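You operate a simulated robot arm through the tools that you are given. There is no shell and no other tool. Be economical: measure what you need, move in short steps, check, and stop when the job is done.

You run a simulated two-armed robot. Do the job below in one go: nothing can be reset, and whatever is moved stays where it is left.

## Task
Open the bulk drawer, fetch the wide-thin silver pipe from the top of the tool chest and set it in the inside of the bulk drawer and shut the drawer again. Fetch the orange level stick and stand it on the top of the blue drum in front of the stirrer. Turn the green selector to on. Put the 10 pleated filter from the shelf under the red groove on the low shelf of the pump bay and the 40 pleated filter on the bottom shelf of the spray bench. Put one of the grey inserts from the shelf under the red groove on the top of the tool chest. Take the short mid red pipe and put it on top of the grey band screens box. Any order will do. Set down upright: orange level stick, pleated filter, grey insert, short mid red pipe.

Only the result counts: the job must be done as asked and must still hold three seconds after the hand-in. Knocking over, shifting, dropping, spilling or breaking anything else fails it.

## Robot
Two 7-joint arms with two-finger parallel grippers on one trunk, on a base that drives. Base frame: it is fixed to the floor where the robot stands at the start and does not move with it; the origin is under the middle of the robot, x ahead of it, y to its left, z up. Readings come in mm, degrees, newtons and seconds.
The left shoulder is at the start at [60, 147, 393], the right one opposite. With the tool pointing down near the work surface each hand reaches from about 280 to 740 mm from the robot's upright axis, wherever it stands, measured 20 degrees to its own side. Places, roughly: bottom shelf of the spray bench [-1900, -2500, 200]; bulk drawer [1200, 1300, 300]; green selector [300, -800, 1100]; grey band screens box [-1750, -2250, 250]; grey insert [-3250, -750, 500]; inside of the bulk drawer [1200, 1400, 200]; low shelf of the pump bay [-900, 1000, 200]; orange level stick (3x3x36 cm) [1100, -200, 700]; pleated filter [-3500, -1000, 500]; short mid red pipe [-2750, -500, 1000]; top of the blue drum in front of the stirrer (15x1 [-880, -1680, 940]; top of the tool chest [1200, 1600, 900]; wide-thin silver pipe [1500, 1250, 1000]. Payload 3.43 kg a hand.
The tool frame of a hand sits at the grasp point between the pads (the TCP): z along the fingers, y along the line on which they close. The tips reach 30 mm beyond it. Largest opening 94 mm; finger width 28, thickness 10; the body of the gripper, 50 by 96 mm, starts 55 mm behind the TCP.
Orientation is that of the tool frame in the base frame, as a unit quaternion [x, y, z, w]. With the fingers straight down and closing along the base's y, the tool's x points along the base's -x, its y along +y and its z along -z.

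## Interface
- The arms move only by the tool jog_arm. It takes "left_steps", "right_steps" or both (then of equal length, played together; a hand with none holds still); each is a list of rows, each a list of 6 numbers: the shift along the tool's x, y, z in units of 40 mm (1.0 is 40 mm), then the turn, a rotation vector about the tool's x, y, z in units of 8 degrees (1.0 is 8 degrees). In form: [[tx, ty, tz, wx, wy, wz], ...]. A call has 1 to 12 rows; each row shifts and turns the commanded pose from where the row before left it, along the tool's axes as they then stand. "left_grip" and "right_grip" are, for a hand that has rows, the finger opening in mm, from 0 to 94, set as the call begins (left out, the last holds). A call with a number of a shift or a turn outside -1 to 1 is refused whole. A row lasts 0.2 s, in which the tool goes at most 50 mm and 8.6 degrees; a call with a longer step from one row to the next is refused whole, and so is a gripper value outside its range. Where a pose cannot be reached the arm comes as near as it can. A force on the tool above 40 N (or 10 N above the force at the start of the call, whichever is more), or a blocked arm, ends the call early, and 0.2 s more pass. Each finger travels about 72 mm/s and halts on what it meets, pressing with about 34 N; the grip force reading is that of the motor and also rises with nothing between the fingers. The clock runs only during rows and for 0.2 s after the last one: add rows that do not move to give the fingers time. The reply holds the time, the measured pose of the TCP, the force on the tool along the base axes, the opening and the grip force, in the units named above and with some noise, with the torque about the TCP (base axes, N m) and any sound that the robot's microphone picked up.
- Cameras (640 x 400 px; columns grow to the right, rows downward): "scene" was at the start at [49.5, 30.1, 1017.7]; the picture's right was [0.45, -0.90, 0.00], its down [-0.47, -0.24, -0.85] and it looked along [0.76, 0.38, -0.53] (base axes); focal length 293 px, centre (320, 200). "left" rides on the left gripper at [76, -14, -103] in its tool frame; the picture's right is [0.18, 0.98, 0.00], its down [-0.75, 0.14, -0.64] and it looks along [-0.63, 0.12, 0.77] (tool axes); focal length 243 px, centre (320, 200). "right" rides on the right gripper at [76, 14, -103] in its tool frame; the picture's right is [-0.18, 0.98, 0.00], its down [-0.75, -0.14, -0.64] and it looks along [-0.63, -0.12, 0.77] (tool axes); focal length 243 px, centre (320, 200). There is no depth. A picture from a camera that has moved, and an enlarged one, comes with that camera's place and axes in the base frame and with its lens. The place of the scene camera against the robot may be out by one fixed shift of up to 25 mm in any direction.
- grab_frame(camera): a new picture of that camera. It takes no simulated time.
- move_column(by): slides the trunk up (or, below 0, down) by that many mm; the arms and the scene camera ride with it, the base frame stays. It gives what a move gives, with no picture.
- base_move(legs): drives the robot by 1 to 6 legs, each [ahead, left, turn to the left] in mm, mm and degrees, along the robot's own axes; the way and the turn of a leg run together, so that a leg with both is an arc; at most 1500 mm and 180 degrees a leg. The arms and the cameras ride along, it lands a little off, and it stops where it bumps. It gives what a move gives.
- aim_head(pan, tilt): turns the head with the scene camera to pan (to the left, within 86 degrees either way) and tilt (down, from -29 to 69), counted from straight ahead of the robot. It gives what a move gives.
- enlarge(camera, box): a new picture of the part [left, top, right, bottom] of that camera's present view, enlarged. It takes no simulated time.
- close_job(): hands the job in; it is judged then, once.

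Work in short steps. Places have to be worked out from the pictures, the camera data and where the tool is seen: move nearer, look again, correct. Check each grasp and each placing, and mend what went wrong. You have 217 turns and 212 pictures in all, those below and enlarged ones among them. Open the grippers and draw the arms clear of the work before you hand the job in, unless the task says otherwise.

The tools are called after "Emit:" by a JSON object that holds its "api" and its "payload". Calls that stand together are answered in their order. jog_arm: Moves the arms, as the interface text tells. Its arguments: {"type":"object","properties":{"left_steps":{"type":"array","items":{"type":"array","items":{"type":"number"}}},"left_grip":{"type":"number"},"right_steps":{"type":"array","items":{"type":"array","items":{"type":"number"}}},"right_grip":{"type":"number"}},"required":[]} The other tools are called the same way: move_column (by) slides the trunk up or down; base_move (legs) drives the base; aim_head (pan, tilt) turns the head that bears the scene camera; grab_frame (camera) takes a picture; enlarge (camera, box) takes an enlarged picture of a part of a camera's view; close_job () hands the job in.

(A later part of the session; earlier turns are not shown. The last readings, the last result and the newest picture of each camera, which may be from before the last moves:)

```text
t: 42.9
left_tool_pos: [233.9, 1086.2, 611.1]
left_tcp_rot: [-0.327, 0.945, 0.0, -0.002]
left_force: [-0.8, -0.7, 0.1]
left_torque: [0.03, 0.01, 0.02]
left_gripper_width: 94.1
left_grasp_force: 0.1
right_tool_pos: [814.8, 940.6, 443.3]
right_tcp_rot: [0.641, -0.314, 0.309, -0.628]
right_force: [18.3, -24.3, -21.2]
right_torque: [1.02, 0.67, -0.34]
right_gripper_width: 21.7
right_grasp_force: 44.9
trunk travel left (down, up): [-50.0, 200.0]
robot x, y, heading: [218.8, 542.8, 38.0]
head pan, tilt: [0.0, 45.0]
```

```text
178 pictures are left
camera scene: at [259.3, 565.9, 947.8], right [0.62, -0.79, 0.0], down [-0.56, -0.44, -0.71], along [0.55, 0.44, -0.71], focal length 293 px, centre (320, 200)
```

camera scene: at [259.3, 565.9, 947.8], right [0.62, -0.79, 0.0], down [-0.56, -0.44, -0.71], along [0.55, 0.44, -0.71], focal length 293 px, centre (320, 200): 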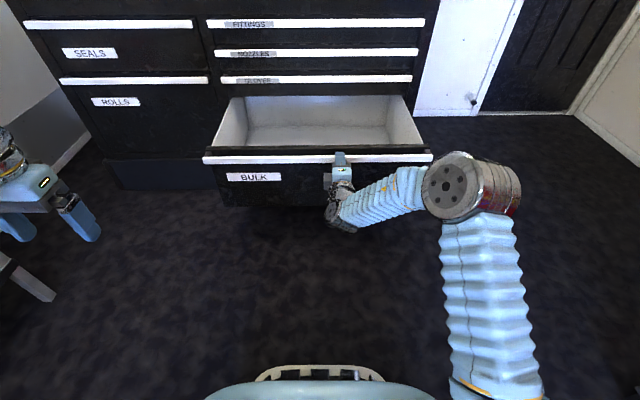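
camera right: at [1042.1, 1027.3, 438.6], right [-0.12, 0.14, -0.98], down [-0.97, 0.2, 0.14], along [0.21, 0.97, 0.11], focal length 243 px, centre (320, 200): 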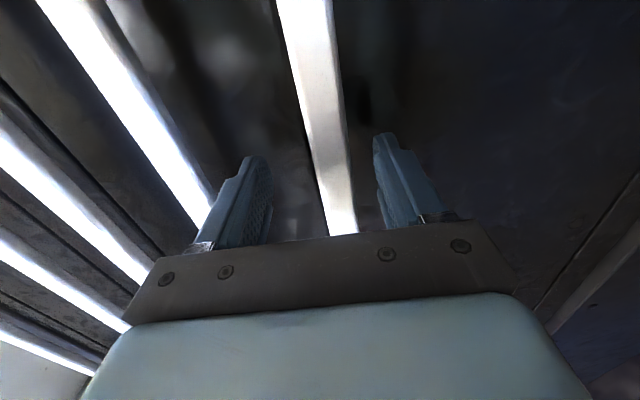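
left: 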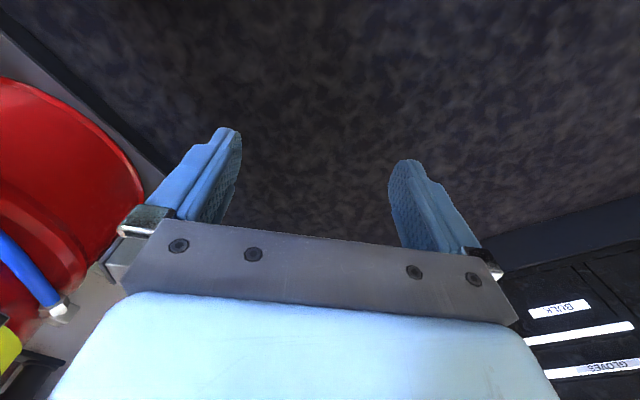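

Drawer is open about 330 mm. I release, retract, raise the trunk.

Emit:
{"api": "jog_arm", "payload": {"right_grip": 64, "right_steps": [[0, 0, 0, 0, 0, 0], [0, 0, 0, 0, 0, 0], [0, 0, 0, 0, 0, 0], [0, 0, -1, 0, 0, 0], [0, 0, -1, 0, 0, 0], [0, 0, -1, 0, 0, 0], [0, 0, -1, 0, 0, 0], [0, 0, -1, 0, 0, 0]]}}

Emit:
{"api": "move_column", "payload": {"by": 200}}

Emit:
{"api": "base_move", "payload": {"legs": [[320, -240, 0], [200, -430, 0]]}}

Emit:
{"api": "aim_head", "payload": {"pan": -20, "tilt": 35}}

Emit:
{"api": "grab_frame", "payload": {"camera": "scene"}}

```text
t: 44.7
left_tool_pos: [232.9, 1087.7, 610.9]
left_tcp_rot: [-0.327, 0.945, 0.0, 0.0]
left_force: [0.0, -1.1, -0.8]
left_torque: [-0.01, 0.02, -0.01]
left_gripper_width: 94.0
left_grasp_force: 0.0
right_tool_pos: [653.8, 818.2, 448.3]
right_tcp_rot: [0.641, -0.314, 0.309, -0.629]
right_force: [0.4, 0.3, -0.4]
right_torque: [0.02, 0.02, 0.0]
right_gripper_width: 64.1
right_grasp_force: 0.0
trunk travel left (down, up): [-50.0, 200.0]
robot x, y, heading: [217.6, 543.2, 37.9]
head pan, tilt: [0.0, 45.0]
```

```text
t: 46.8
left_tool_pos: [233.6, 1085.9, 809.7]
left_tcp_rot: [-0.326, 0.945, 0.0, -0.001]
left_force: [-0.3, 0.2, -0.6]
left_torque: [0.0, -0.03, -0.03]
left_gripper_width: 94.2
left_grasp_force: 0.0
right_tool_pos: [653.3, 820.0, 648.9]
right_tcp_rot: [0.641, -0.313, 0.31, -0.628]
right_force: [0.1, -0.6, 0.0]
right_torque: [-0.01, 0.02, 0.04]
right_gripper_width: 63.9
right_grasp_force: 0.0
trunk travel left (down, up): [-250.0, 0.0]
robot x, y, heading: [214.5, 545.1, 38.1]
head pan, tilt: [0.0, 45.0]
```

```text
t: 51.8
left_tool_pos: [1058.8, 876.8, 810.6]
left_tcp_rot: [-0.327, 0.945, -0.001, 0.0]
left_force: [-0.4, -0.1, -0.4]
left_torque: [-0.02, 0.01, -0.02]
left_gripper_width: 94.0
left_grasp_force: 0.1
right_tool_pos: [1481.2, 609.9, 649.7]
right_tcp_rot: [0.642, -0.312, 0.309, -0.628]
right_force: [-0.2, 0.2, -0.6]
right_torque: [0.02, 0.0, -0.05]
right_gripper_width: 63.8
right_grasp_force: 0.1
trunk travel left (down, up): [-250.0, 0.0]
robot x, y, heading: [1048.5, 331.5, 38.0]
head pan, tilt: [0.0, 45.0]
```

```text
t: 52.6
left_tool_pos: [1060.1, 876.2, 811.9]
left_tcp_rot: [-0.328, 0.945, 0.001, 0.0]
left_force: [0.0, 0.3, 0.1]
left_torque: [-0.01, 0.0, 0.01]
left_gripper_width: 94.2
left_grasp_force: 0.1
right_tool_pos: [1479.5, 609.6, 650.2]
right_tcp_rot: [0.642, -0.313, 0.309, -0.628]
right_force: [-0.4, -0.8, 0.5]
right_torque: [0.05, 0.02, -0.01]
right_gripper_width: 64.3
right_grasp_force: 0.1
trunk travel left (down, up): [-250.0, 0.0]
robot x, y, heading: [1047.3, 335.2, 38.1]
head pan, tilt: [-20.0, 35.0]
```

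```text
177 pictures are left
camera scene: at [1104.8, 332.6, 1162.7], right [0.31, -0.95, 0.0], down [-0.55, -0.18, -0.82], along [0.78, 0.26, -0.57], focal length 293 px, centre (320, 200)
```

scene: 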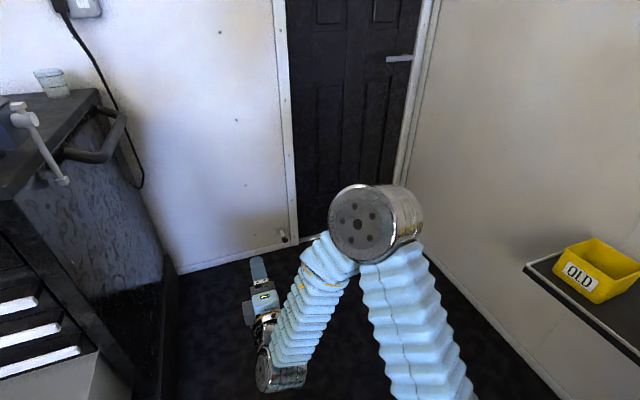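

I go right then ahead past the chest's end, then turn left to face the vise area.

Emit:
{"api": "base_move", "payload": {"legs": [[80, -340, 0], [650, 0, 0], [0, 0, 80]]}}

Emit:
{"api": "aim_head", "payload": {"pan": 0, "tilt": 22}}

Emit:
{"api": "grab_frame", "payload": {"camera": "scene"}}

```text
t: 58.0
left_tool_pos: [1843.9, 1048.4, 810.6]
left_tcp_rot: [-0.323, 0.947, 0.0, 0.0]
left_force: [0.6, -0.3, -1.1]
left_torque: [0.05, 0.01, 0.01]
left_gripper_width: 94.1
left_grasp_force: 0.0
right_tool_pos: [2261.7, 777.2, 647.8]
right_tcp_rot: [0.641, -0.315, 0.31, -0.627]
right_force: [-2.3, -3.9, 1.8]
right_torque: [0.19, -0.17, 0.03]
right_gripper_width: 64.8
right_grasp_force: 0.2
trunk travel left (down, up): [-250.0, 0.0]
robot x, y, heading: [1823.4, 508.0, 37.5]
head pan, tilt: [-20.0, 35.0]
stopped in leg 2: the force on the tool passed its limit at 68 N (the readings are from after the stop); the commanded pose is now the measured one
```

```text
t: 58.8
left_tool_pos: [1843.9, 1048.6, 810.9]
left_tcp_rot: [-0.323, 0.946, 0.0, -0.001]
left_force: [0.6, -0.3, 0.1]
left_torque: [-0.01, 0.03, 0.02]
left_gripper_width: 94.0
left_grasp_force: 0.1
right_tool_pos: [2260.7, 776.9, 648.8]
right_tcp_rot: [0.641, -0.315, 0.311, -0.627]
right_force: [-3.9, -4.9, 2.0]
right_torque: [0.22, -0.14, 0.06]
right_gripper_width: 64.6
right_grasp_force: 0.6
trunk travel left (down, up): [-250.0, 0.0]
robot x, y, heading: [1825.9, 505.1, 37.7]
head pan, tilt: [0.0, 22.0]
```

```text
176 pictures are left
camera scene: at [1874.8, 534.2, 1183.3], right [0.61, -0.79, 0.0], down [-0.3, -0.23, -0.93], along [0.73, 0.57, -0.37], focal length 293 px, centre (320, 200)
```

scene: 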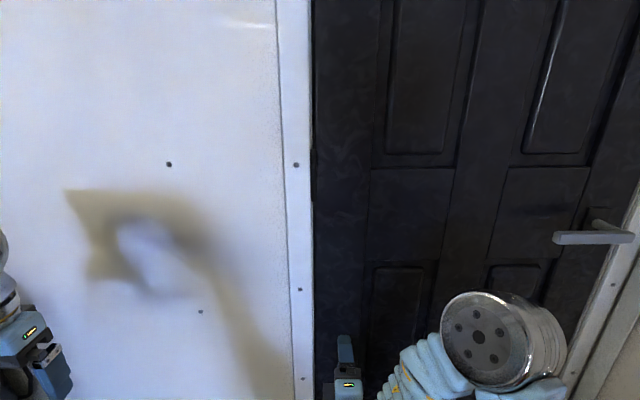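

I bumped the door lightly; back off 120, retract the right hand, then turn left.

Emit:
{"api": "base_move", "payload": {"legs": [[-100, 0, 0]]}}

Emit:
{"api": "jog_arm", "payload": {"right_steps": [[0, 0, -1, 0, 0, 0], [0, 0, -1, 0, 0, 0]]}}

Emit:
{"api": "base_move", "payload": {"legs": [[0, 0, 85]]}}

Emit:
{"api": "grab_frame", "payload": {"camera": "scene"}}

```text
t: 60.0
left_tool_pos: [1766.3, 987.3, 811.4]
left_tcp_rot: [-0.322, 0.947, 0.0, 0.0]
left_force: [0.8, 0.1, 0.6]
left_torque: [0.01, 0.02, -0.02]
left_gripper_width: 93.9
left_grasp_force: 0.0
right_tool_pos: [2183.4, 716.4, 647.3]
right_tcp_rot: [0.642, -0.316, 0.311, -0.626]
right_force: [-0.1, -0.4, -0.2]
right_torque: [0.03, -0.03, 0.02]
right_gripper_width: 64.1
right_grasp_force: 0.0
trunk travel left (down, up): [-250.0, 0.0]
robot x, y, heading: [1748.8, 443.9, 37.8]
head pan, tilt: [0.0, 22.0]
```

```text
t: 60.6
left_tool_pos: [1765.8, 987.2, 811.0]
left_tcp_rot: [-0.322, 0.947, 0.001, 0.0]
left_force: [0.0, 0.1, -0.3]
left_torque: [-0.02, 0.0, 0.02]
left_gripper_width: 94.0
left_grasp_force: 0.1
right_tool_pos: [2123.8, 697.6, 642.8]
right_tcp_rot: [0.641, -0.316, 0.311, -0.627]
right_force: [0.2, -0.2, 0.6]
right_torque: [-0.03, 0.03, 0.0]
right_gripper_width: 64.0
right_grasp_force: 0.0
right hand out of reach, approached as far as the arm can: row 2
trunk travel left (down, up): [-250.0, 0.0]
robot x, y, heading: [1748.4, 442.9, 37.9]
head pan, tilt: [0.0, 22.0]
```

```text
t: 64.6
left_tool_pos: [1208.6, 506.9, 810.4]
left_tcp_rot: [0.879, -0.477, -0.001, 0.0]
left_force: [-0.8, -0.2, 0.5]
left_torque: [0.03, 0.0, -0.03]
left_gripper_width: 93.8
left_grasp_force: 0.1
right_tool_pos: [1525.2, 841.0, 644.0]
right_tcp_rot: [0.685, 0.203, -0.197, -0.672]
right_force: [-0.8, -0.3, -0.9]
right_torque: [0.03, -0.03, 0.02]
right_gripper_width: 63.9
right_grasp_force: 0.1
trunk travel left (down, up): [-250.0, 0.0]
robot x, y, heading: [1748.5, 444.9, 123.1]
head pan, tilt: [0.0, 22.0]
```

```text
175 pictures are left
camera scene: at [1712.2, 487.9, 1183.4], right [0.84, 0.55, 0.0], down [0.2, -0.31, -0.93], along [-0.51, 0.78, -0.37], focal length 293 px, centre (320, 200)
```

scene: 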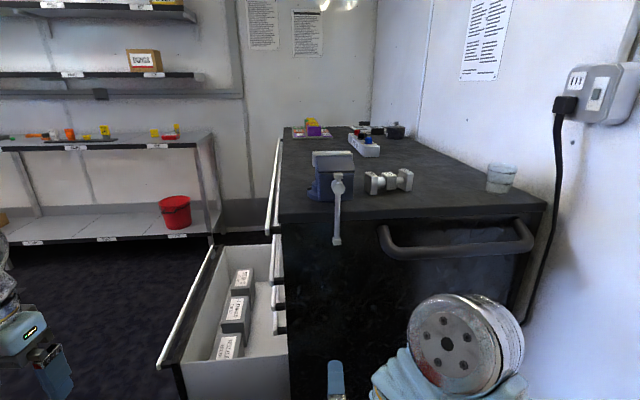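

Emit:
{"api": "enlarge", "payload": {"camera": "scene", "box": [320, 130, 448, 210]}}

Emit:
{"api": "enlarge", "payload": {"camera": "scene", "box": [160, 220, 320, 400]}}

Emit:
{"api": "enlarge", "payload": {"camera": "scene", "box": [0, 0, 230, 250]}}

```text
5.00 times, centred on (384, 170) of scene
camera zoom: at [1712.2, 487.9, 1183.4], right [0.84, 0.55, 0.0], down [0.2, -0.31, -0.93], along [-0.51, 0.78, -0.37], focal length 1467 px, centre (0, 350)
```

zoom: 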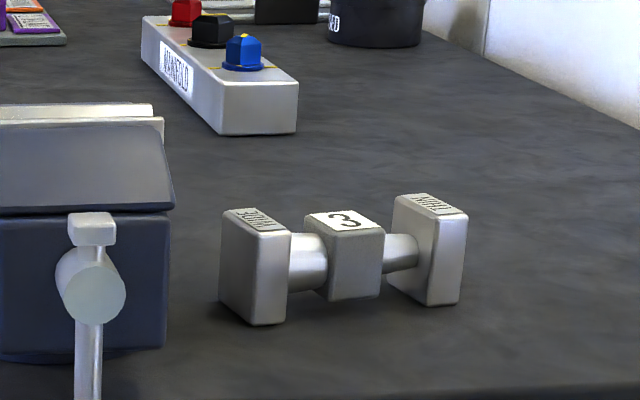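

```text
2.22 times, centred on (240, 310) of scene
camera zoom: at [1712.2, 487.9, 1183.4], right [0.84, 0.55, 0.0], down [0.2, -0.31, -0.93], along [-0.51, 0.78, -0.37], focal length 652 px, centre (498, -44)
```

zoom: 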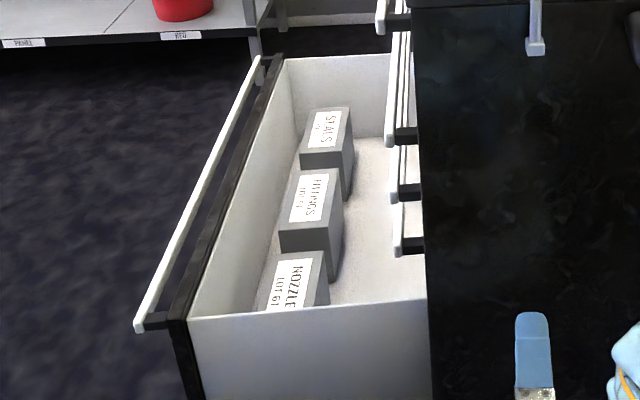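

```text
1.60 times, centred on (115, 125) of scene
camera zoom: at [1712.2, 487.9, 1183.4], right [0.84, 0.55, 0.0], down [0.2, -0.31, -0.93], along [-0.51, 0.78, -0.37], focal length 470 px, centre (648, 320)
```

zoom: 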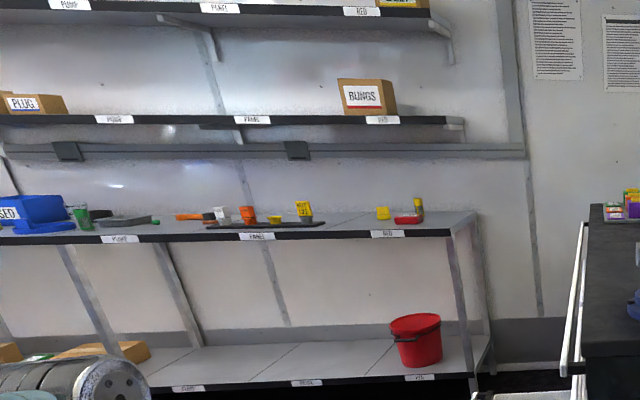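

The pipe is a stepped bar with WIDE and THIN square end blocks and a middle block "3", lying at about (1470,1180), roughly along the chest depth. I raise the right hand, then pitch it down, so the fingers close across the middle block.

Emit:
{"api": "jog_arm", "payload": {"right_steps": [[0, -1, 0, 0, 0, 0], [0, -1, 0, 0, 0, 0], [0, -1, 0, 0, 0, 0], [0, -1, 0, 0, 0, 0], [0, -1, 0, 0, 0, 0], [0, -1, 0, 0, 0, 0], [0, -1, 0, 0, 0, 0], [0, -1, 0, 0, 0, 0], [0, -1, 0, 0, 0, 0], [0, -1, 0, 0, 0, 0], [0, -0.7, 0, 0, 0, 0]]}}

Emit:
{"api": "jog_arm", "payload": {"right_steps": [[0, 0, 0, -1, 0, 0], [0, 0, 0, -1, 0, 0], [0, 0, 0, -1, 0, 0], [0, 0, 0, -1, 0, 0], [0, 0, 0, -1, 0, 0], [0, 0, 0, -1, 0, 0], [0, 0, 0, -1, 0, 0], [0, 0, 0, -1, 0, 0], [0, 0, 0, -1, 0, 0], [0, 0, 0, -1, 0, 0], [0, 0, 0, -1, 0, 0], [0, 0, 0, -0.25, 0, 0]]}}

Emit:
{"api": "grab_frame", "payload": {"camera": "scene"}}

```text
t: 67.0
left_tool_pos: [1207.8, 505.9, 809.7]
left_tcp_rot: [0.879, -0.477, 0.0, 0.0]
left_force: [-0.9, -0.1, -0.4]
left_torque: [0.0, -0.01, 0.02]
left_gripper_width: 93.9
left_grasp_force: 0.0
right_tool_pos: [1513.8, 849.1, 1072.4]
right_tcp_rot: [0.686, 0.203, -0.197, -0.671]
right_force: [0.3, 0.1, 0.4]
right_torque: [-0.03, 0.01, 0.0]
right_gripper_width: 63.8
right_grasp_force: 0.1
right hand out of reach, approached as far as the arm can: row 1
trunk travel left (down, up): [-250.0, 0.0]
robot x, y, heading: [1748.8, 445.7, 123.3]
head pan, tilt: [0.0, 22.0]
```

```text
t: 69.6
left_tool_pos: [1207.7, 507.4, 810.8]
left_tcp_rot: [0.878, -0.478, 0.001, -0.001]
left_force: [0.8, -0.2, 0.1]
left_torque: [-0.01, -0.04, 0.01]
left_gripper_width: 94.0
left_grasp_force: 0.0
right_tool_pos: [1512.3, 853.6, 1048.2]
right_tcp_rot: [0.94, 0.277, -0.042, -0.194]
right_force: [-0.5, -0.7, 1.0]
right_torque: [-0.01, -0.06, 0.0]
right_gripper_width: 63.9
right_grasp_force: 0.0
right hand out of reach, approached as far as the arm can: row 8, 9, 10, 11, 12
trunk travel left (down, up): [-250.0, 0.0]
robot x, y, heading: [1739.8, 445.4, 123.0]
head pan, tilt: [0.0, 22.0]
```

```text
171 pictures are left
camera scene: at [1712.1, 487.8, 1183.4], right [0.84, 0.55, 0.0], down [0.2, -0.31, -0.93], along [-0.51, 0.78, -0.37], focal length 293 px, centre (320, 200)
```

scene: 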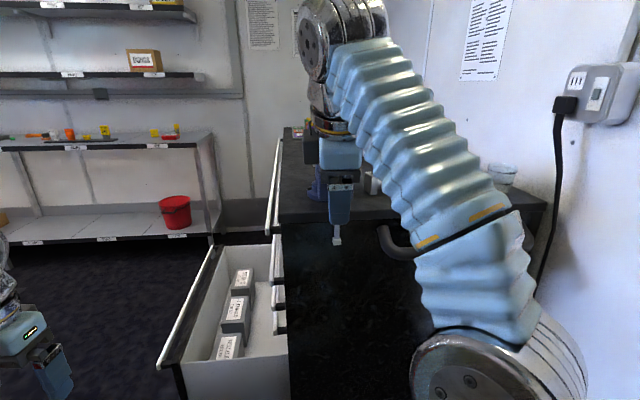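

Arm works close to down. I shift right 130 first, then ahead 190, so the pipe is in reach.

Emit:
{"api": "base_move", "payload": {"legs": [[0, -140, 0], [190, 0, 0]]}}

Emit:
{"api": "grab_frame", "payload": {"camera": "right"}}

Emit:
{"api": "grab_frame", "payload": {"camera": "scene"}}

```text
t: 72.1
left_tool_pos: [1220.1, 746.5, 810.6]
left_tcp_rot: [0.879, -0.476, 0.0, 0.0]
left_force: [0.9, -0.2, 0.9]
left_torque: [0.01, -0.01, 0.0]
left_gripper_width: 94.0
left_grasp_force: 0.1
right_tool_pos: [1525.5, 1093.0, 1049.2]
right_tcp_rot: [0.94, 0.277, -0.042, -0.194]
right_force: [0.5, -0.1, 0.6]
right_torque: [-0.02, 0.01, 0.03]
right_gripper_width: 63.9
right_grasp_force: 0.0
trunk travel left (down, up): [-250.0, 0.0]
robot x, y, heading: [1762.5, 682.3, 123.2]
head pan, tilt: [0.0, 22.0]
```

```text
170 pictures are left
camera right: at [1617.5, 1087.7, 1140.6], right [0.34, -0.86, -0.39], down [-0.59, -0.52, 0.62], along [-0.74, 0.02, -0.68], focal length 243 px, centre (320, 200)
```

right: 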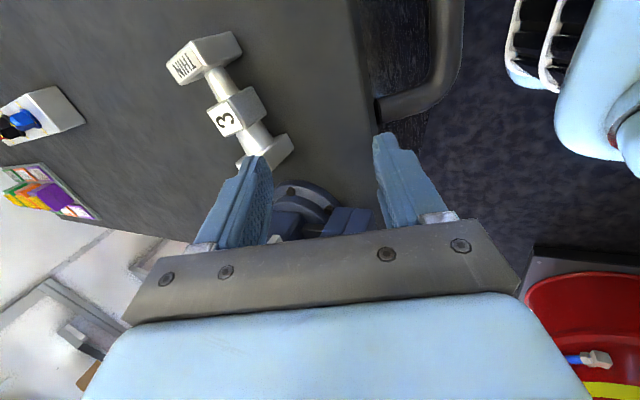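

```text
169 pictures are left
camera scene: at [1725.6, 726.9, 1183.4], right [0.84, 0.55, 0.0], down [0.2, -0.31, -0.93], along [-0.51, 0.78, -0.37], focal length 293 px, centre (320, 200)
```

scene: 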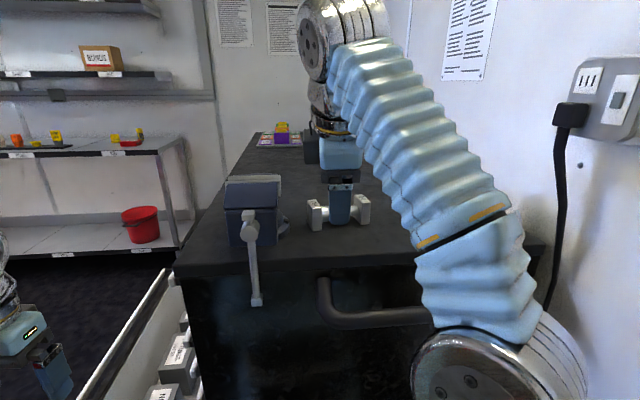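

The middle block is about at (1455,1212, top z~962). I advance the base 80, move the hand down along its axis a bit and straighten the pitch plus a 12° yaw.

Emit:
{"api": "base_move", "payload": {"legs": [[80, 0, 0]]}}

Emit:
{"api": "jog_arm", "payload": {"right_grip": 85, "right_steps": [[0, 0, 0.8, -0.8, 0, 0], [0, 0, 0, -1, 0, 0], [0, 0, 0, -1, 0, 0], [0, 0, 0, 0, 0, -1], [0, 0, 0, 0, 0, -0.5]]}}

Emit:
{"api": "grab_frame", "payload": {"camera": "right"}}

Emit:
{"api": "grab_frame", "payload": {"camera": "scene"}}

```text
t: 73.2
left_tool_pos: [1178.2, 814.4, 809.8]
left_tcp_rot: [0.878, -0.478, -0.001, -0.001]
left_force: [-0.1, -0.9, 0.2]
left_torque: [0.04, 0.03, -0.02]
left_gripper_width: 94.0
left_grasp_force: 0.0
right_tool_pos: [1481.8, 1161.5, 1048.6]
right_tcp_rot: [0.94, 0.276, -0.042, -0.196]
right_force: [0.4, -0.5, 0.4]
right_torque: [-0.01, 0.0, 0.0]
right_gripper_width: 64.0
right_grasp_force: 0.1
trunk travel left (down, up): [-250.0, 0.0]
robot x, y, heading: [1717.8, 752.2, 123.2]
head pan, tilt: [0.0, 22.0]
```

```text
t: 74.4
left_tool_pos: [1178.0, 814.3, 810.4]
left_tcp_rot: [0.879, -0.477, 0.0, 0.001]
left_force: [-0.4, 0.3, -0.7]
left_torque: [0.0, 0.04, 0.02]
left_gripper_width: 94.1
left_grasp_force: 0.0
right_tool_pos: [1484.2, 1164.6, 1007.4]
right_tcp_rot: [0.919, 0.377, -0.006, -0.111]
right_force: [0.5, 0.1, 0.4]
right_torque: [0.03, 0.01, -0.05]
right_gripper_width: 85.0
right_grasp_force: 0.1
right hand out of reach, approached as far as the arm can: row 2, 3
trunk travel left (down, up): [-250.0, 0.0]
robot x, y, heading: [1719.4, 752.1, 123.0]
head pan, tilt: [0.0, 22.0]
```

```text
168 pictures are left
camera right: at [1559.0, 1187.0, 1111.2], right [0.55, -0.81, -0.22], down [-0.58, -0.55, 0.6], along [-0.61, -0.2, -0.77], focal length 243 px, centre (320, 200)
```

right: 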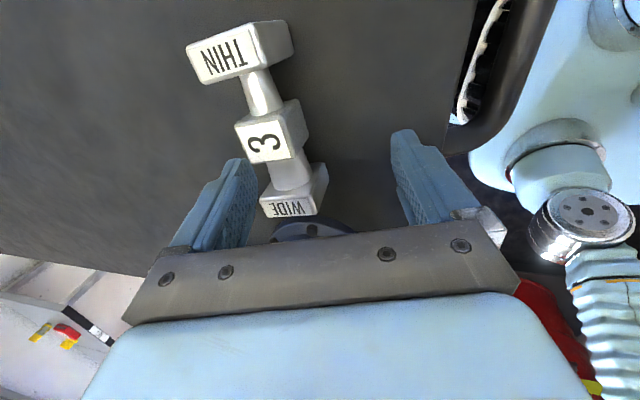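

```text
167 pictures are left
camera scene: at [1681.6, 794.7, 1183.4], right [0.84, 0.54, 0.0], down [0.2, -0.31, -0.93], along [-0.51, 0.78, -0.37], focal length 293 px, centre (320, 200)
```

scene: 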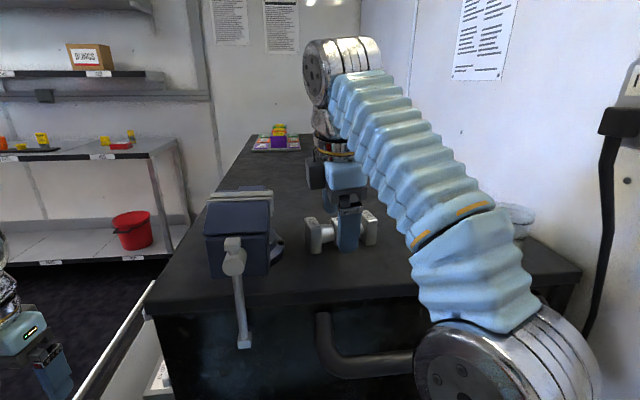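

Mid block top triangulates to (1465,1206,975), axis at 50°. I rise slightly, centre over it, correct yaw 5° and pitch, then check.

Emit:
{"api": "jog_arm", "payload": {"right_grip": 85, "right_steps": [[0, 0, -0.5, 0, 0, 0], [0.3, -0.85, 0, 0, 0, -0.6], [0, 0, 0.4, -0.7, 0, 0], [0, 0, 0, -0.5, 0, 0]]}}

Emit:
{"api": "grab_frame", "payload": {"camera": "right"}}

```text
t: 75.4
left_tool_pos: [1177.2, 815.7, 811.7]
left_tcp_rot: [0.879, -0.477, 0.0, 0.0]
left_force: [0.0, 0.1, 0.8]
left_torque: [0.01, -0.01, -0.01]
left_gripper_width: 94.2
left_grasp_force: 0.0
right_tool_pos: [1495.7, 1160.5, 1016.4]
right_tcp_rot: [0.914, 0.389, -0.005, -0.113]
right_force: [-0.7, -0.2, -0.9]
right_torque: [0.04, 0.0, -0.02]
right_gripper_width: 85.1
right_grasp_force: 0.0
right hand out of reach, approached as far as the arm can: row 1, 2, 3, 4
trunk travel left (down, up): [-250.0, 0.0]
robot x, y, heading: [1714.6, 753.9, 122.8]
head pan, tilt: [0.0, 22.0]
```

```text
166 pictures are left
camera right: at [1569.1, 1184.0, 1120.8], right [0.57, -0.79, -0.22], down [-0.56, -0.57, 0.6], along [-0.6, -0.22, -0.77], focal length 243 px, centre (320, 200)
```

right: 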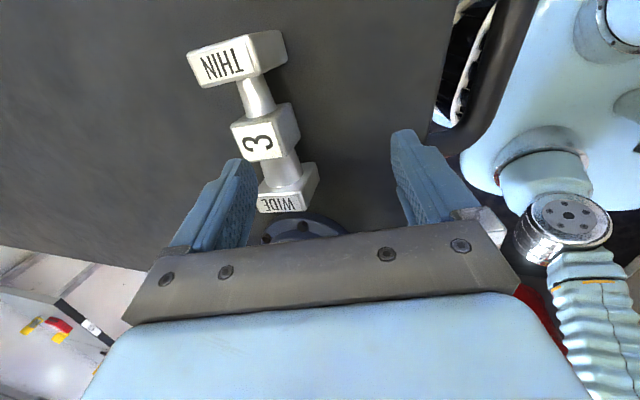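

The arm is at its height limit here, so I use the base: ahead 53 mm.

Emit:
{"api": "base_move", "payload": {"legs": [[53, 0, 0]]}}

Emit:
{"api": "grab_frame", "payload": {"camera": "right"}}

```text
t: 76.3
left_tool_pos: [1148.5, 858.3, 809.8]
left_tcp_rot: [0.879, -0.477, 0.0, 0.0]
left_force: [-0.7, -0.7, 0.8]
left_torque: [0.02, -0.01, -0.01]
left_gripper_width: 93.8
left_grasp_force: 0.0
right_tool_pos: [1466.3, 1203.0, 1016.5]
right_tcp_rot: [0.914, 0.391, -0.006, -0.112]
right_force: [0.5, -0.2, 0.5]
right_torque: [0.01, 0.02, -0.03]
right_gripper_width: 84.8
right_grasp_force: 0.0
trunk travel left (down, up): [-250.0, 0.0]
robot x, y, heading: [1688.7, 799.5, 123.1]
head pan, tilt: [0.0, 22.0]
```

```text
165 pictures are left
camera right: at [1540.2, 1227.4, 1120.9], right [0.57, -0.79, -0.22], down [-0.56, -0.57, 0.6], along [-0.6, -0.22, -0.77], focal length 243 px, centre (320, 200)
```

right: 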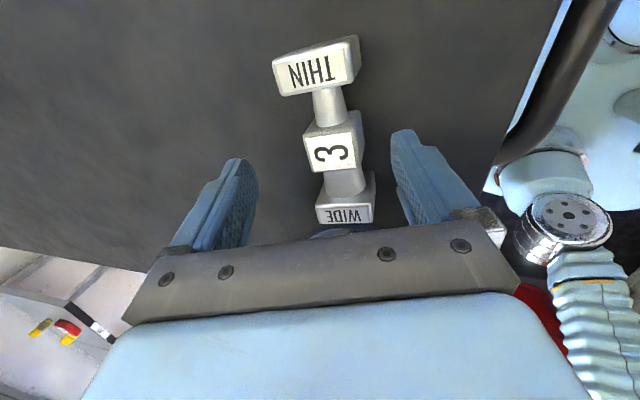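

Centred. Lower 52 mm straight down with pitch correction.

Emit:
{"api": "jog_arm", "payload": {"right_steps": [[0, 0.15, 0.65, 0, 0, 0], [0, 0.1, 0.35, -0.6, 0, 0], [0, 0, 0, -0.7, 0, 0]]}}

Emit:
{"api": "grab_frame", "payload": {"camera": "right"}}

Emit:
{"api": "enlarge", "payload": {"camera": "scene", "box": [256, 160, 416, 270]}}

```text
t: 77.1
left_tool_pos: [1149.9, 857.5, 810.4]
left_tcp_rot: [0.879, -0.477, 0.001, 0.0]
left_force: [-0.2, 0.1, -0.3]
left_torque: [-0.01, 0.01, -0.02]
left_gripper_width: 94.3
left_grasp_force: 0.1
right_tool_pos: [1471.0, 1204.6, 975.7]
right_tcp_rot: [0.919, 0.391, 0.02, -0.051]
right_force: [-0.3, -0.3, -0.3]
right_torque: [0.01, -0.02, -0.03]
right_gripper_width: 85.2
right_grasp_force: 0.0
trunk travel left (down, up): [-250.0, 0.0]
robot x, y, heading: [1690.4, 796.5, 123.0]
head pan, tilt: [0.0, 22.0]
```

```text
164 pictures are left
camera right: at [1534.3, 1237.1, 1083.1], right [0.58, -0.81, -0.09], down [-0.62, -0.51, 0.59], along [-0.53, -0.28, -0.8], focal length 243 px, centre (320, 200)
```

right: 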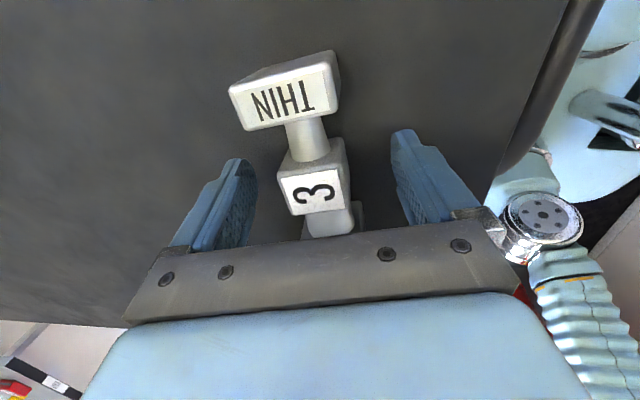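

```text
3.64 times, centred on (336, 215) of scene
camera zoom: at [1653.2, 838.3, 1183.4], right [0.84, 0.55, 0.0], down [0.2, -0.31, -0.93], along [-0.51, 0.78, -0.37], focal length 1067 px, centre (262, 146)
```

zoom: 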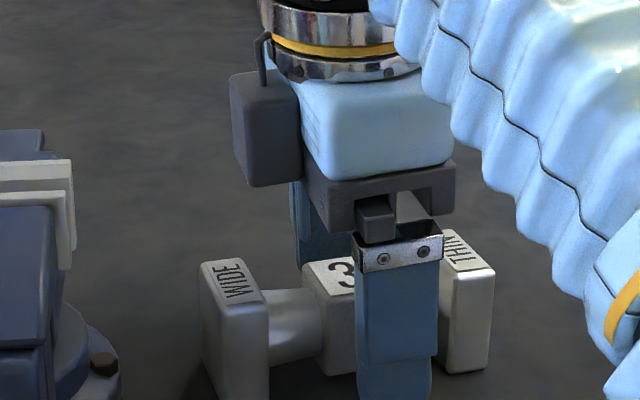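

Aligned. Lower 11 mm more and close on the middle block.

Emit:
{"api": "jog_arm", "payload": {"right_steps": [[-0.08, 0, 0.28, 0, 0, 0]]}}

Emit:
{"api": "jog_arm", "payload": {"right_grip": 20, "right_steps": [[0, 0, 0, 0, 0, 0], [0, 0, 0, 0, 0, 0], [0, 0, 0, 0, 0, 0], [0, 0, 0, 0, 0, 0]]}}

Emit:
{"api": "grab_frame", "payload": {"camera": "right"}}

```text
t: 77.5
left_tool_pos: [1149.7, 857.5, 809.7]
left_tcp_rot: [0.879, -0.477, 0.0, 0.0]
left_force: [0.3, -0.6, 0.9]
left_torque: [-0.04, 0.0, 0.06]
left_gripper_width: 94.2
left_grasp_force: 0.1
right_tool_pos: [1469.5, 1204.1, 963.5]
right_tcp_rot: [0.92, 0.389, 0.03, -0.03]
right_force: [0.7, -0.2, 0.0]
right_torque: [0.02, 0.01, 0.0]
right_gripper_width: 85.1
right_grasp_force: 0.0
trunk travel left (down, up): [-250.0, 0.0]
robot x, y, heading: [1690.0, 795.2, 122.8]
head pan, tilt: [0.0, 22.0]
```

```text
t: 78.5
left_tool_pos: [1148.9, 857.0, 810.1]
left_tcp_rot: [0.879, -0.477, 0.0, 0.0]
left_force: [0.1, 0.0, -0.1]
left_torque: [0.02, -0.04, 0.02]
left_gripper_width: 93.9
left_grasp_force: 0.1
right_tool_pos: [1468.3, 1202.9, 964.6]
right_tcp_rot: [0.92, 0.39, 0.03, -0.03]
right_force: [-0.4, 0.5, 0.2]
right_torque: [0.09, -0.1, 0.09]
right_gripper_width: 40.0
right_grasp_force: 34.0
trunk travel left (down, up): [-250.0, 0.0]
robot x, y, heading: [1686.3, 794.7, 123.0]
head pan, tilt: [0.0, 22.0]
```

```text
162 pictures are left
camera right: at [1528.5, 1239.7, 1072.9], right [0.58, -0.82, -0.04], down [-0.65, -0.49, 0.59], along [-0.5, -0.31, -0.81], focal length 243 px, centre (320, 200)
```

right: 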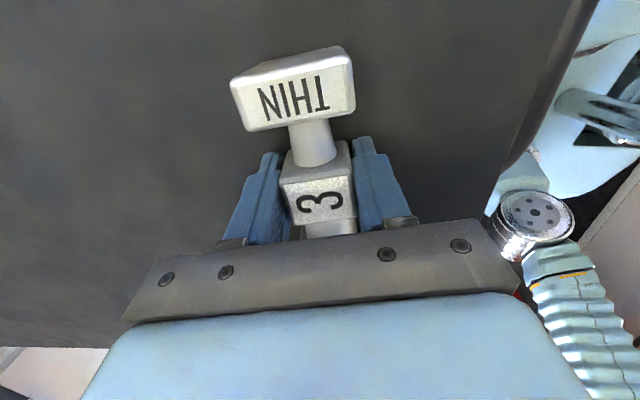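

Held (40 mm, 34 N). Lift 40 mm and back off from the chest, then slide left to stand beside the open drawer.

Emit:
{"api": "jog_arm", "payload": {"right_steps": [[0, 0, -0.6, 0, 0, 0], [0, 0, -0.6, 0, 0, 0]]}}

Emit:
{"api": "base_move", "payload": {"legs": [[-280, 0, 0], [0, 380, 5]]}}

Emit:
{"api": "aim_head", "payload": {"pan": 0, "tilt": 45}}

Emit:
{"api": "grab_frame", "payload": {"camera": "scene"}}

Emit:
{"api": "grab_frame", "payload": {"camera": "right"}}

```text
t: 79.1
left_tool_pos: [1148.9, 857.5, 810.6]
left_tcp_rot: [0.879, -0.477, 0.0, 0.0]
left_force: [-0.4, 0.0, -0.2]
left_torque: [0.0, -0.01, 0.02]
left_gripper_width: 93.9
left_grasp_force: 0.1
right_tool_pos: [1468.8, 1203.2, 963.4]
right_tcp_rot: [0.92, 0.389, 0.03, -0.03]
right_force: [-0.1, 1.7, 0.0]
right_torque: [0.07, -0.02, 0.04]
right_gripper_width: 40.0
right_grasp_force: 34.0
right hand out of reach, approached as far as the arm can: row 1, 2
trunk travel left (down, up): [-250.0, 0.0]
robot x, y, heading: [1687.8, 792.1, 123.1]
head pan, tilt: [0.0, 22.0]
```

```text
t: 83.1
left_tool_pos: [987.6, 352.2, 810.1]
left_tcp_rot: [0.9, -0.436, 0.0, 0.0]
left_force: [-0.1, 0.2, 0.4]
left_torque: [-0.01, 0.04, 0.03]
left_gripper_width: 94.1
left_grasp_force: 0.1
right_tool_pos: [1273.8, 724.9, 964.9]
right_tcp_rot: [0.901, 0.431, 0.028, -0.031]
right_force: [0.6, -0.3, 0.4]
right_torque: [0.01, 0.01, -0.03]
right_gripper_width: 40.0
right_grasp_force: 34.5
trunk travel left (down, up): [-250.0, 0.0]
robot x, y, heading: [1532.5, 342.6, 128.4]
head pan, tilt: [0.0, 22.0]
```

```text
t: 83.9
left_tool_pos: [987.7, 352.7, 809.8]
left_tcp_rot: [0.9, -0.436, 0.0, 0.0]
left_force: [-0.8, -0.5, 1.0]
left_torque: [0.0, 0.0, 0.03]
left_gripper_width: 94.1
left_grasp_force: 0.0
right_tool_pos: [1273.2, 725.2, 963.8]
right_tcp_rot: [0.901, 0.431, 0.029, -0.031]
right_force: [0.2, 0.4, -0.1]
right_torque: [0.0, -0.01, 0.01]
right_gripper_width: 40.0
right_grasp_force: 34.0
trunk travel left (down, up): [-250.0, 0.0]
robot x, y, heading: [1533.7, 338.5, 128.4]
head pan, tilt: [0.0, 45.0]
```

```text
161 pictures are left
camera scene: at [1497.2, 369.8, 1148.0], right [0.78, 0.62, 0.0], down [0.44, -0.55, -0.71], along [-0.44, 0.55, -0.71], focal length 293 px, centre (320, 200)
```

scene: 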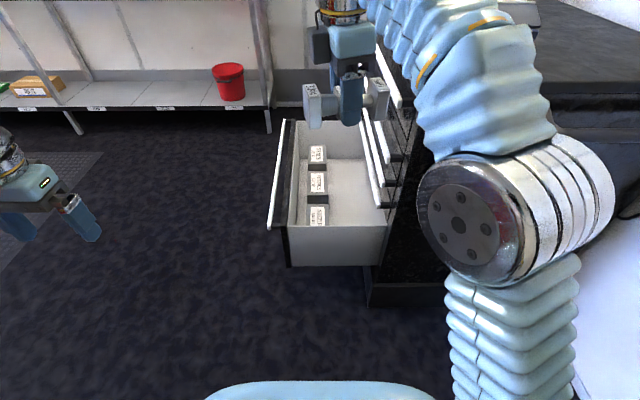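

```text
160 pictures are left
camera right: at [1330.1, 766.7, 1072.9], right [0.65, -0.76, -0.04], down [-0.6, -0.55, 0.59], along [-0.47, -0.35, -0.81], focal length 243 px, centre (320, 200)
```

right: 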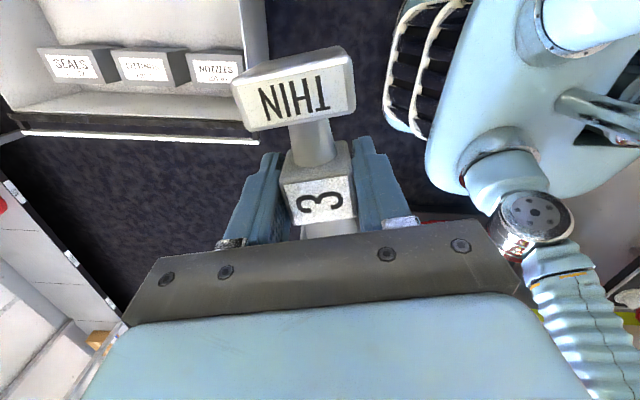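

The pipe is held; the free strip behind the boxes is only ~110 mm wide, so I'll open the drawer more. I drive round to the front, keeping the hands high.

Emit:
{"api": "base_move", "payload": {"legs": [[0, 170, 0], [0, 0, -90], [-300, 380, 0], [-310, 470, 0]]}}

Emit:
{"api": "aim_head", "payload": {"pan": 0, "tilt": 40}}

Emit:
{"api": "grab_frame", "payload": {"camera": "scene"}}

```text
t: 94.7
left_tool_pos: [444.1, 1131.3, 809.8]
left_tcp_rot: [-0.302, 0.953, 0.001, -0.001]
left_force: [-0.1, 0.2, 0.5]
left_torque: [-0.01, 0.02, 0.02]
left_gripper_width: 94.3
left_grasp_force: 0.1
right_tool_pos: [799.7, 826.7, 963.8]
right_tcp_rot: [0.932, -0.359, 0.043, -0.001]
right_force: [-0.1, -0.3, -1.9]
right_torque: [0.01, 0.01, 0.01]
right_gripper_width: 39.9
right_grasp_force: 34.3
trunk travel left (down, up): [-250.0, 0.0]
robot x, y, heading: [402.1, 589.2, 35.2]
head pan, tilt: [0.0, 45.0]
```

```text
t: 95.4
left_tool_pos: [444.4, 1131.8, 810.7]
left_tcp_rot: [-0.301, 0.954, 0.0, 0.0]
left_force: [0.6, -0.7, 0.3]
left_torque: [0.02, -0.01, -0.01]
left_gripper_width: 93.8
left_grasp_force: 0.0
right_tool_pos: [800.5, 826.4, 963.5]
right_tcp_rot: [0.932, -0.359, 0.041, -0.001]
right_force: [0.5, -0.7, -1.5]
right_torque: [0.01, 0.03, 0.02]
right_gripper_width: 39.8
right_grasp_force: 34.1
trunk travel left (down, up): [-250.0, 0.0]
robot x, y, heading: [399.5, 592.4, 35.2]
head pan, tilt: [0.0, 40.0]
```

```text
159 pictures are left
camera scene: at [445.0, 612.7, 1155.2], right [0.58, -0.82, 0.0], down [-0.53, -0.37, -0.77], along [0.63, 0.44, -0.64], focal length 293 px, centre (320, 200)
```

scene: 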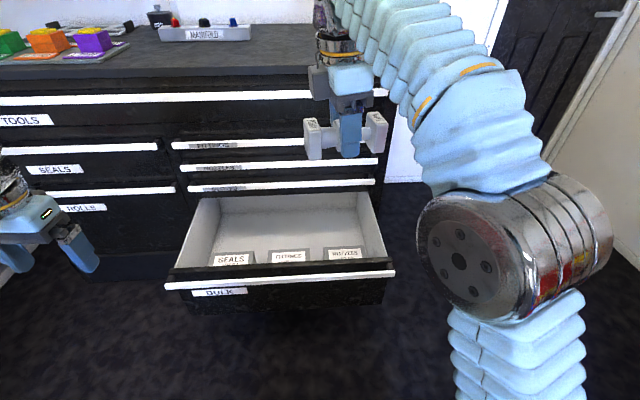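

The boxes hug the front; free strip behind them is narrow. I square up (turn 3°), lower the trunk and yaw the left hand by 90° to pull the bar further with it.

Emit:
{"api": "base_move", "payload": {"legs": [[0, 0, 3.2]]}}

Emit:
{"api": "jog_arm", "payload": {"left_steps": [[0, 0, 0, 0, 0, 1], [0, 0, 0, 0, 0, 1], [0, 0, 0, 0, 0, 1], [0, 0, 0, 0, 0, 1], [0, 0, 0, 0, 0, 1], [0, 0, 0, 0, 0, 1], [0, 0, 0, 0, 0, 1], [0, 0, 0, 0, 0, 1], [0, 0, 0, 0, 0, 1], [0, 0, 0, 0, 0, 1], [0, 0, 0, 0, 0, 1], [0, 0, 0, 0, 0, 0.25]]}}

Emit:
{"api": "move_column", "payload": {"by": -200}}

Emit:
{"api": "grab_frame", "payload": {"camera": "left"}}

Emit:
{"api": "grab_frame", "payload": {"camera": "scene"}}

```text
t: 96.2
left_tool_pos: [413.0, 1133.5, 810.3]
left_tcp_rot: [-0.329, 0.944, 0.0, 0.0]
left_force: [0.0, 0.5, 0.5]
left_torque: [-0.04, 0.0, -0.03]
left_gripper_width: 94.1
left_grasp_force: 0.1
right_tool_pos: [786.6, 847.6, 963.6]
right_tcp_rot: [0.942, -0.333, 0.043, -0.001]
right_force: [-0.3, -0.4, -2.1]
right_torque: [0.0, -0.01, 0.01]
right_gripper_width: 40.1
right_grasp_force: 34.6
trunk travel left (down, up): [-250.0, 0.0]
robot x, y, heading: [401.3, 588.6, 38.3]
head pan, tilt: [0.0, 40.0]
```

```text
t: 98.8
left_tool_pos: [414.5, 1132.8, 810.9]
left_tcp_rot: [0.438, 0.899, 0.0, 0.0]
left_force: [-0.1, 0.2, -0.4]
left_torque: [-0.02, -0.05, 0.0]
left_gripper_width: 94.3
left_grasp_force: 0.2
right_tool_pos: [786.8, 847.9, 963.2]
right_tcp_rot: [0.942, -0.333, 0.042, -0.001]
right_force: [-0.4, -0.9, -1.8]
right_torque: [-0.01, 0.01, -0.03]
right_gripper_width: 39.9
right_grasp_force: 34.5
trunk travel left (down, up): [-250.0, 0.0]
robot x, y, heading: [398.3, 591.5, 38.3]
head pan, tilt: [0.0, 40.0]
```

```text
t: 101.0
left_tool_pos: [413.5, 1134.0, 611.1]
left_tcp_rot: [0.436, 0.9, 0.0, 0.0]
left_force: [-1.1, 0.4, 0.1]
left_torque: [0.04, 0.06, -0.05]
left_gripper_width: 94.1
left_grasp_force: 0.1
right_tool_pos: [786.7, 847.7, 763.5]
right_tcp_rot: [0.942, -0.333, 0.043, -0.001]
right_force: [-0.8, -0.3, -2.2]
right_torque: [-0.03, -0.03, -0.02]
right_gripper_width: 40.5
right_grasp_force: 34.3
trunk travel left (down, up): [-50.0, 200.0]
robot x, y, heading: [400.0, 591.2, 38.4]
head pan, tilt: [0.0, 40.0]
```

```text
158 pictures are left
camera left: at [355.6, 1185.0, 714.4], right [0.66, 0.75, 0.0], down [0.58, -0.5, 0.64], along [0.48, -0.42, -0.77], focal length 243 px, centre (320, 200)
```

left: 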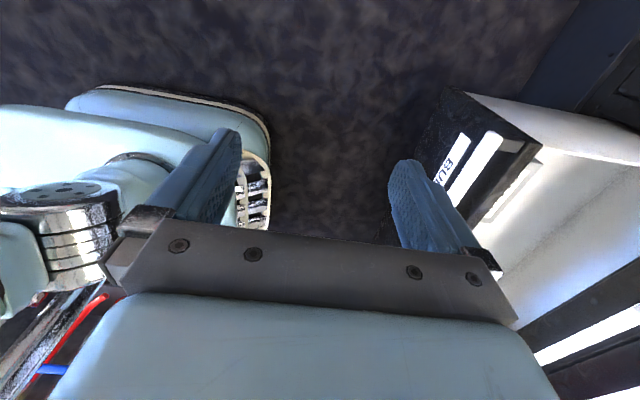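

```text
157 pictures are left
camera scene: at [443.2, 615.2, 955.2], right [0.62, -0.78, 0.0], down [-0.5, -0.4, -0.77], along [0.6, 0.48, -0.64], focal length 293 px, centre (320, 200)
```

scene: 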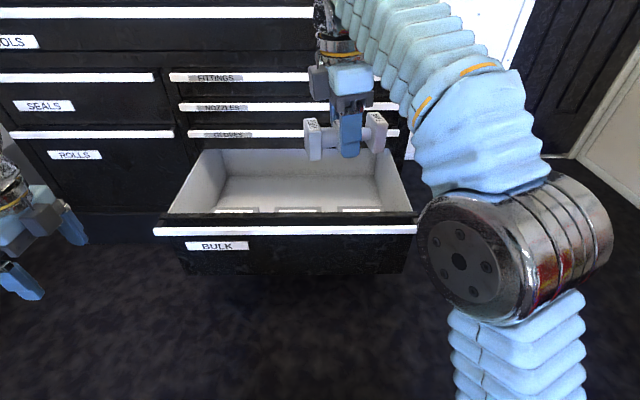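

I bring the left hand over the bar (fwd +192, right 187, partly down) and look.

Emit:
{"api": "jog_arm", "payload": {"left_grip": 56, "left_steps": [[-0.78, 0.8, 0, 0, 0, 0], [-0.78, 0.8, 0, 0, 0, 0], [-0.78, 0.8, 0, 0, 0, 0], [-0.78, 0.8, 0, 0, 0, 0], [-0.78, 0.8, 0, 0, 0, 0], [-0.78, 0.8, 0, 0, 0, 0], [0, 0, 1, 0, 0, 0], [0, 0, 1, 0, 0, 0]]}}

Emit:
{"api": "grab_frame", "payload": {"camera": "left"}}

Emit:
{"api": "grab_frame", "payload": {"camera": "scene"}}

```text
t: 102.8
left_tool_pos: [681.1, 1102.5, 532.4]
left_tcp_rot: [0.437, 0.9, 0.0, 0.0]
left_force: [0.5, -0.3, -0.2]
left_torque: [0.05, -0.01, 0.03]
left_gripper_width: 56.1
left_grasp_force: 0.1
right_tool_pos: [787.0, 849.1, 762.8]
right_tcp_rot: [0.942, -0.333, 0.043, -0.001]
right_force: [-0.5, -0.5, -1.7]
right_torque: [0.01, -0.01, -0.01]
right_gripper_width: 40.1
right_grasp_force: 33.8
trunk travel left (down, up): [-50.0, 200.0]
robot x, y, heading: [405.0, 589.3, 38.6]
head pan, tilt: [0.0, 40.0]
```

```text
156 pictures are left
camera left: at [623.0, 1154.0, 635.8], right [0.66, 0.75, 0.0], down [0.58, -0.5, 0.64], along [0.48, -0.42, -0.77], focal length 243 px, centre (320, 200)
```

left: 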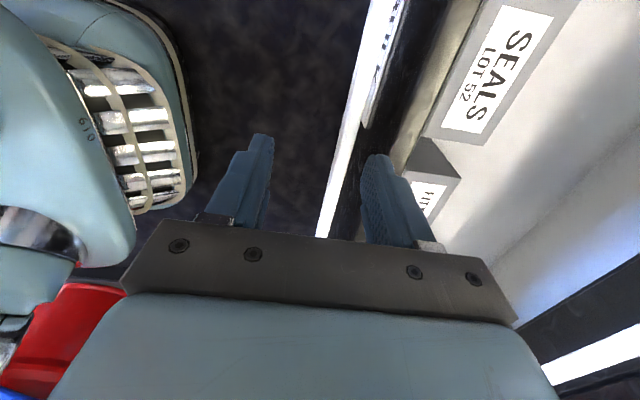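

```text
155 pictures are left
camera scene: at [443.2, 615.1, 955.2], right [0.62, -0.78, 0.0], down [-0.5, -0.4, -0.77], along [0.6, 0.48, -0.64], focal length 293 px, centre (320, 200)
```

scene: 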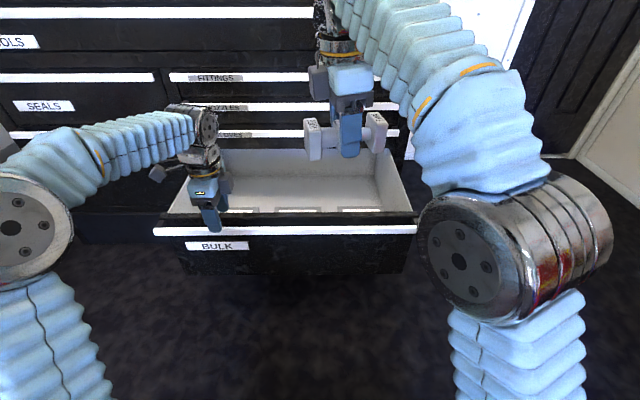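

Bar centre is ~26 mm ahead of the TCP; the gap behind is ~20 mm. I shift +9 mm so the rear finger (opening 56) drops into the gap, and lower to z≈465.

Emit:
{"api": "jog_arm", "payload": {"left_steps": [[0, 0.24, 0.6, 0, 0, 0], [0, 0, 0.5, 0, 0, 0], [0, 0, 0.35, 0, 0, 0], [0, 0, 0.2, 0, 0, 0]]}}

Emit:
{"api": "grab_frame", "payload": {"camera": "left"}}

Emit:
{"api": "enlarge", "payload": {"camera": "scene", "box": [150, 160, 278, 260]}}

```text
t: 103.8
left_tool_pos: [687.3, 1110.4, 465.4]
left_tcp_rot: [0.435, 0.9, -0.001, 0.0]
left_force: [-0.2, 0.6, -0.5]
left_torque: [0.0, 0.0, 0.01]
left_gripper_width: 56.0
left_grasp_force: 0.0
right_tool_pos: [786.1, 847.6, 763.1]
right_tcp_rot: [0.942, -0.333, 0.042, -0.002]
right_force: [-1.1, 1.1, -1.4]
right_torque: [-0.02, 0.01, 0.01]
right_gripper_width: 39.8
right_grasp_force: 34.2
trunk travel left (down, up): [-50.0, 200.0]
robot x, y, heading: [398.1, 592.2, 38.7]
head pan, tilt: [0.0, 40.0]
```

```text
154 pictures are left
camera left: at [629.1, 1161.8, 569.3], right [0.66, 0.75, 0.0], down [0.58, -0.5, 0.64], along [0.48, -0.42, -0.77], focal length 243 px, centre (320, 200)
```

left: 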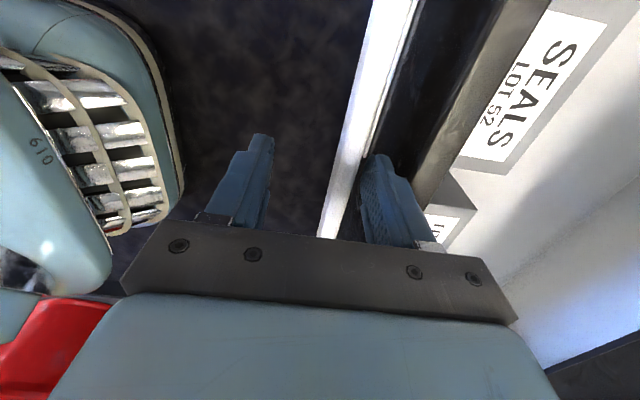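

```text
4.00 times, centred on (214, 210) of scene
camera zoom: at [443.2, 615.2, 955.2], right [0.62, -0.78, 0.0], down [-0.5, -0.4, -0.77], along [0.6, 0.48, -0.64], focal length 1174 px, centre (744, 160)
```

zoom: 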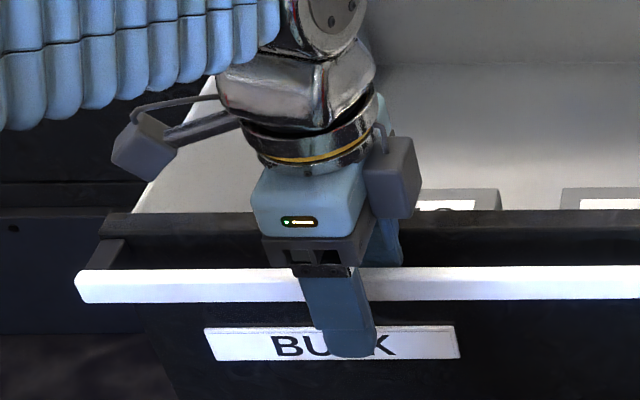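

Rear finger is in the gap. Close and pull 130 mm more.

Emit:
{"api": "jog_arm", "payload": {"left_grip": 5, "left_steps": [[0, 0, 0, 0, 0, 0], [0, 0, 0, 0, 0, 0], [0, 0, 0, 0, 0, 0], [0, 0, 0, 0, 0, 0]]}}

Emit:
{"api": "base_move", "payload": {"legs": [[-130, 0, 0]]}}

Emit:
{"api": "grab_frame", "payload": {"camera": "scene"}}

```text
t: 104.8
left_tool_pos: [687.7, 1110.9, 466.0]
left_tcp_rot: [0.435, 0.901, 0.0, 0.0]
left_force: [3.3, -0.6, -2.7]
left_torque: [0.07, -0.09, 1.41]
left_gripper_width: 12.3
left_grasp_force: 45.5
right_tool_pos: [786.3, 848.2, 764.2]
right_tcp_rot: [0.942, -0.332, 0.042, -0.001]
right_force: [0.6, -0.2, -2.4]
right_torque: [-0.01, 0.0, 0.01]
right_gripper_width: 40.1
right_grasp_force: 34.0
trunk travel left (down, up): [-50.0, 200.0]
robot x, y, heading: [400.5, 588.8, 38.4]
head pan, tilt: [0.0, 40.0]
```

```text
t: 105.8
left_tool_pos: [647.2, 1077.9, 466.9]
left_tcp_rot: [0.437, 0.9, 0.011, 0.006]
left_force: [0.7, 1.0, 2.9]
left_torque: [0.01, 0.14, 0.23]
left_gripper_width: 12.7
left_grasp_force: 6.9
right_tool_pos: [740.8, 811.9, 764.9]
right_tcp_rot: [0.943, -0.332, 0.042, -0.001]
right_force: [-0.1, 0.2, -1.6]
right_torque: [0.01, -0.02, 0.05]
right_gripper_width: 40.0
right_grasp_force: 34.1
trunk travel left (down, up): [-50.0, 200.0]
robot x, y, heading: [354.6, 556.2, 38.3]
head pan, tilt: [0.0, 40.0]
stopped in leg 1: the force on the tool passed its limit at 102 N (the readings are from after the stop); the commanded pose is now the measured one
```

```text
152 pictures are left
camera scene: at [397.9, 579.1, 955.3], right [0.62, -0.78, 0.0], down [-0.5, -0.4, -0.77], along [0.6, 0.48, -0.64], focal length 293 px, centre (320, 200)
```

scene: 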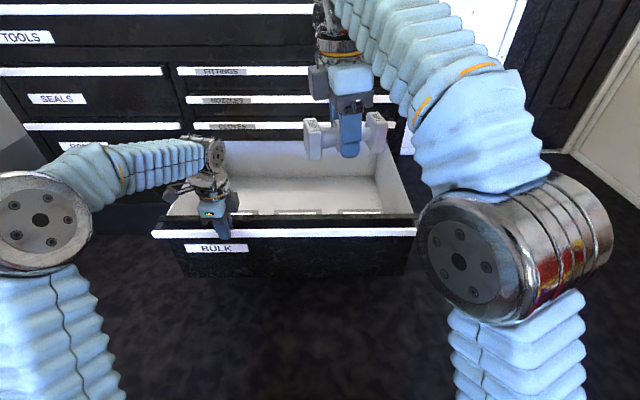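

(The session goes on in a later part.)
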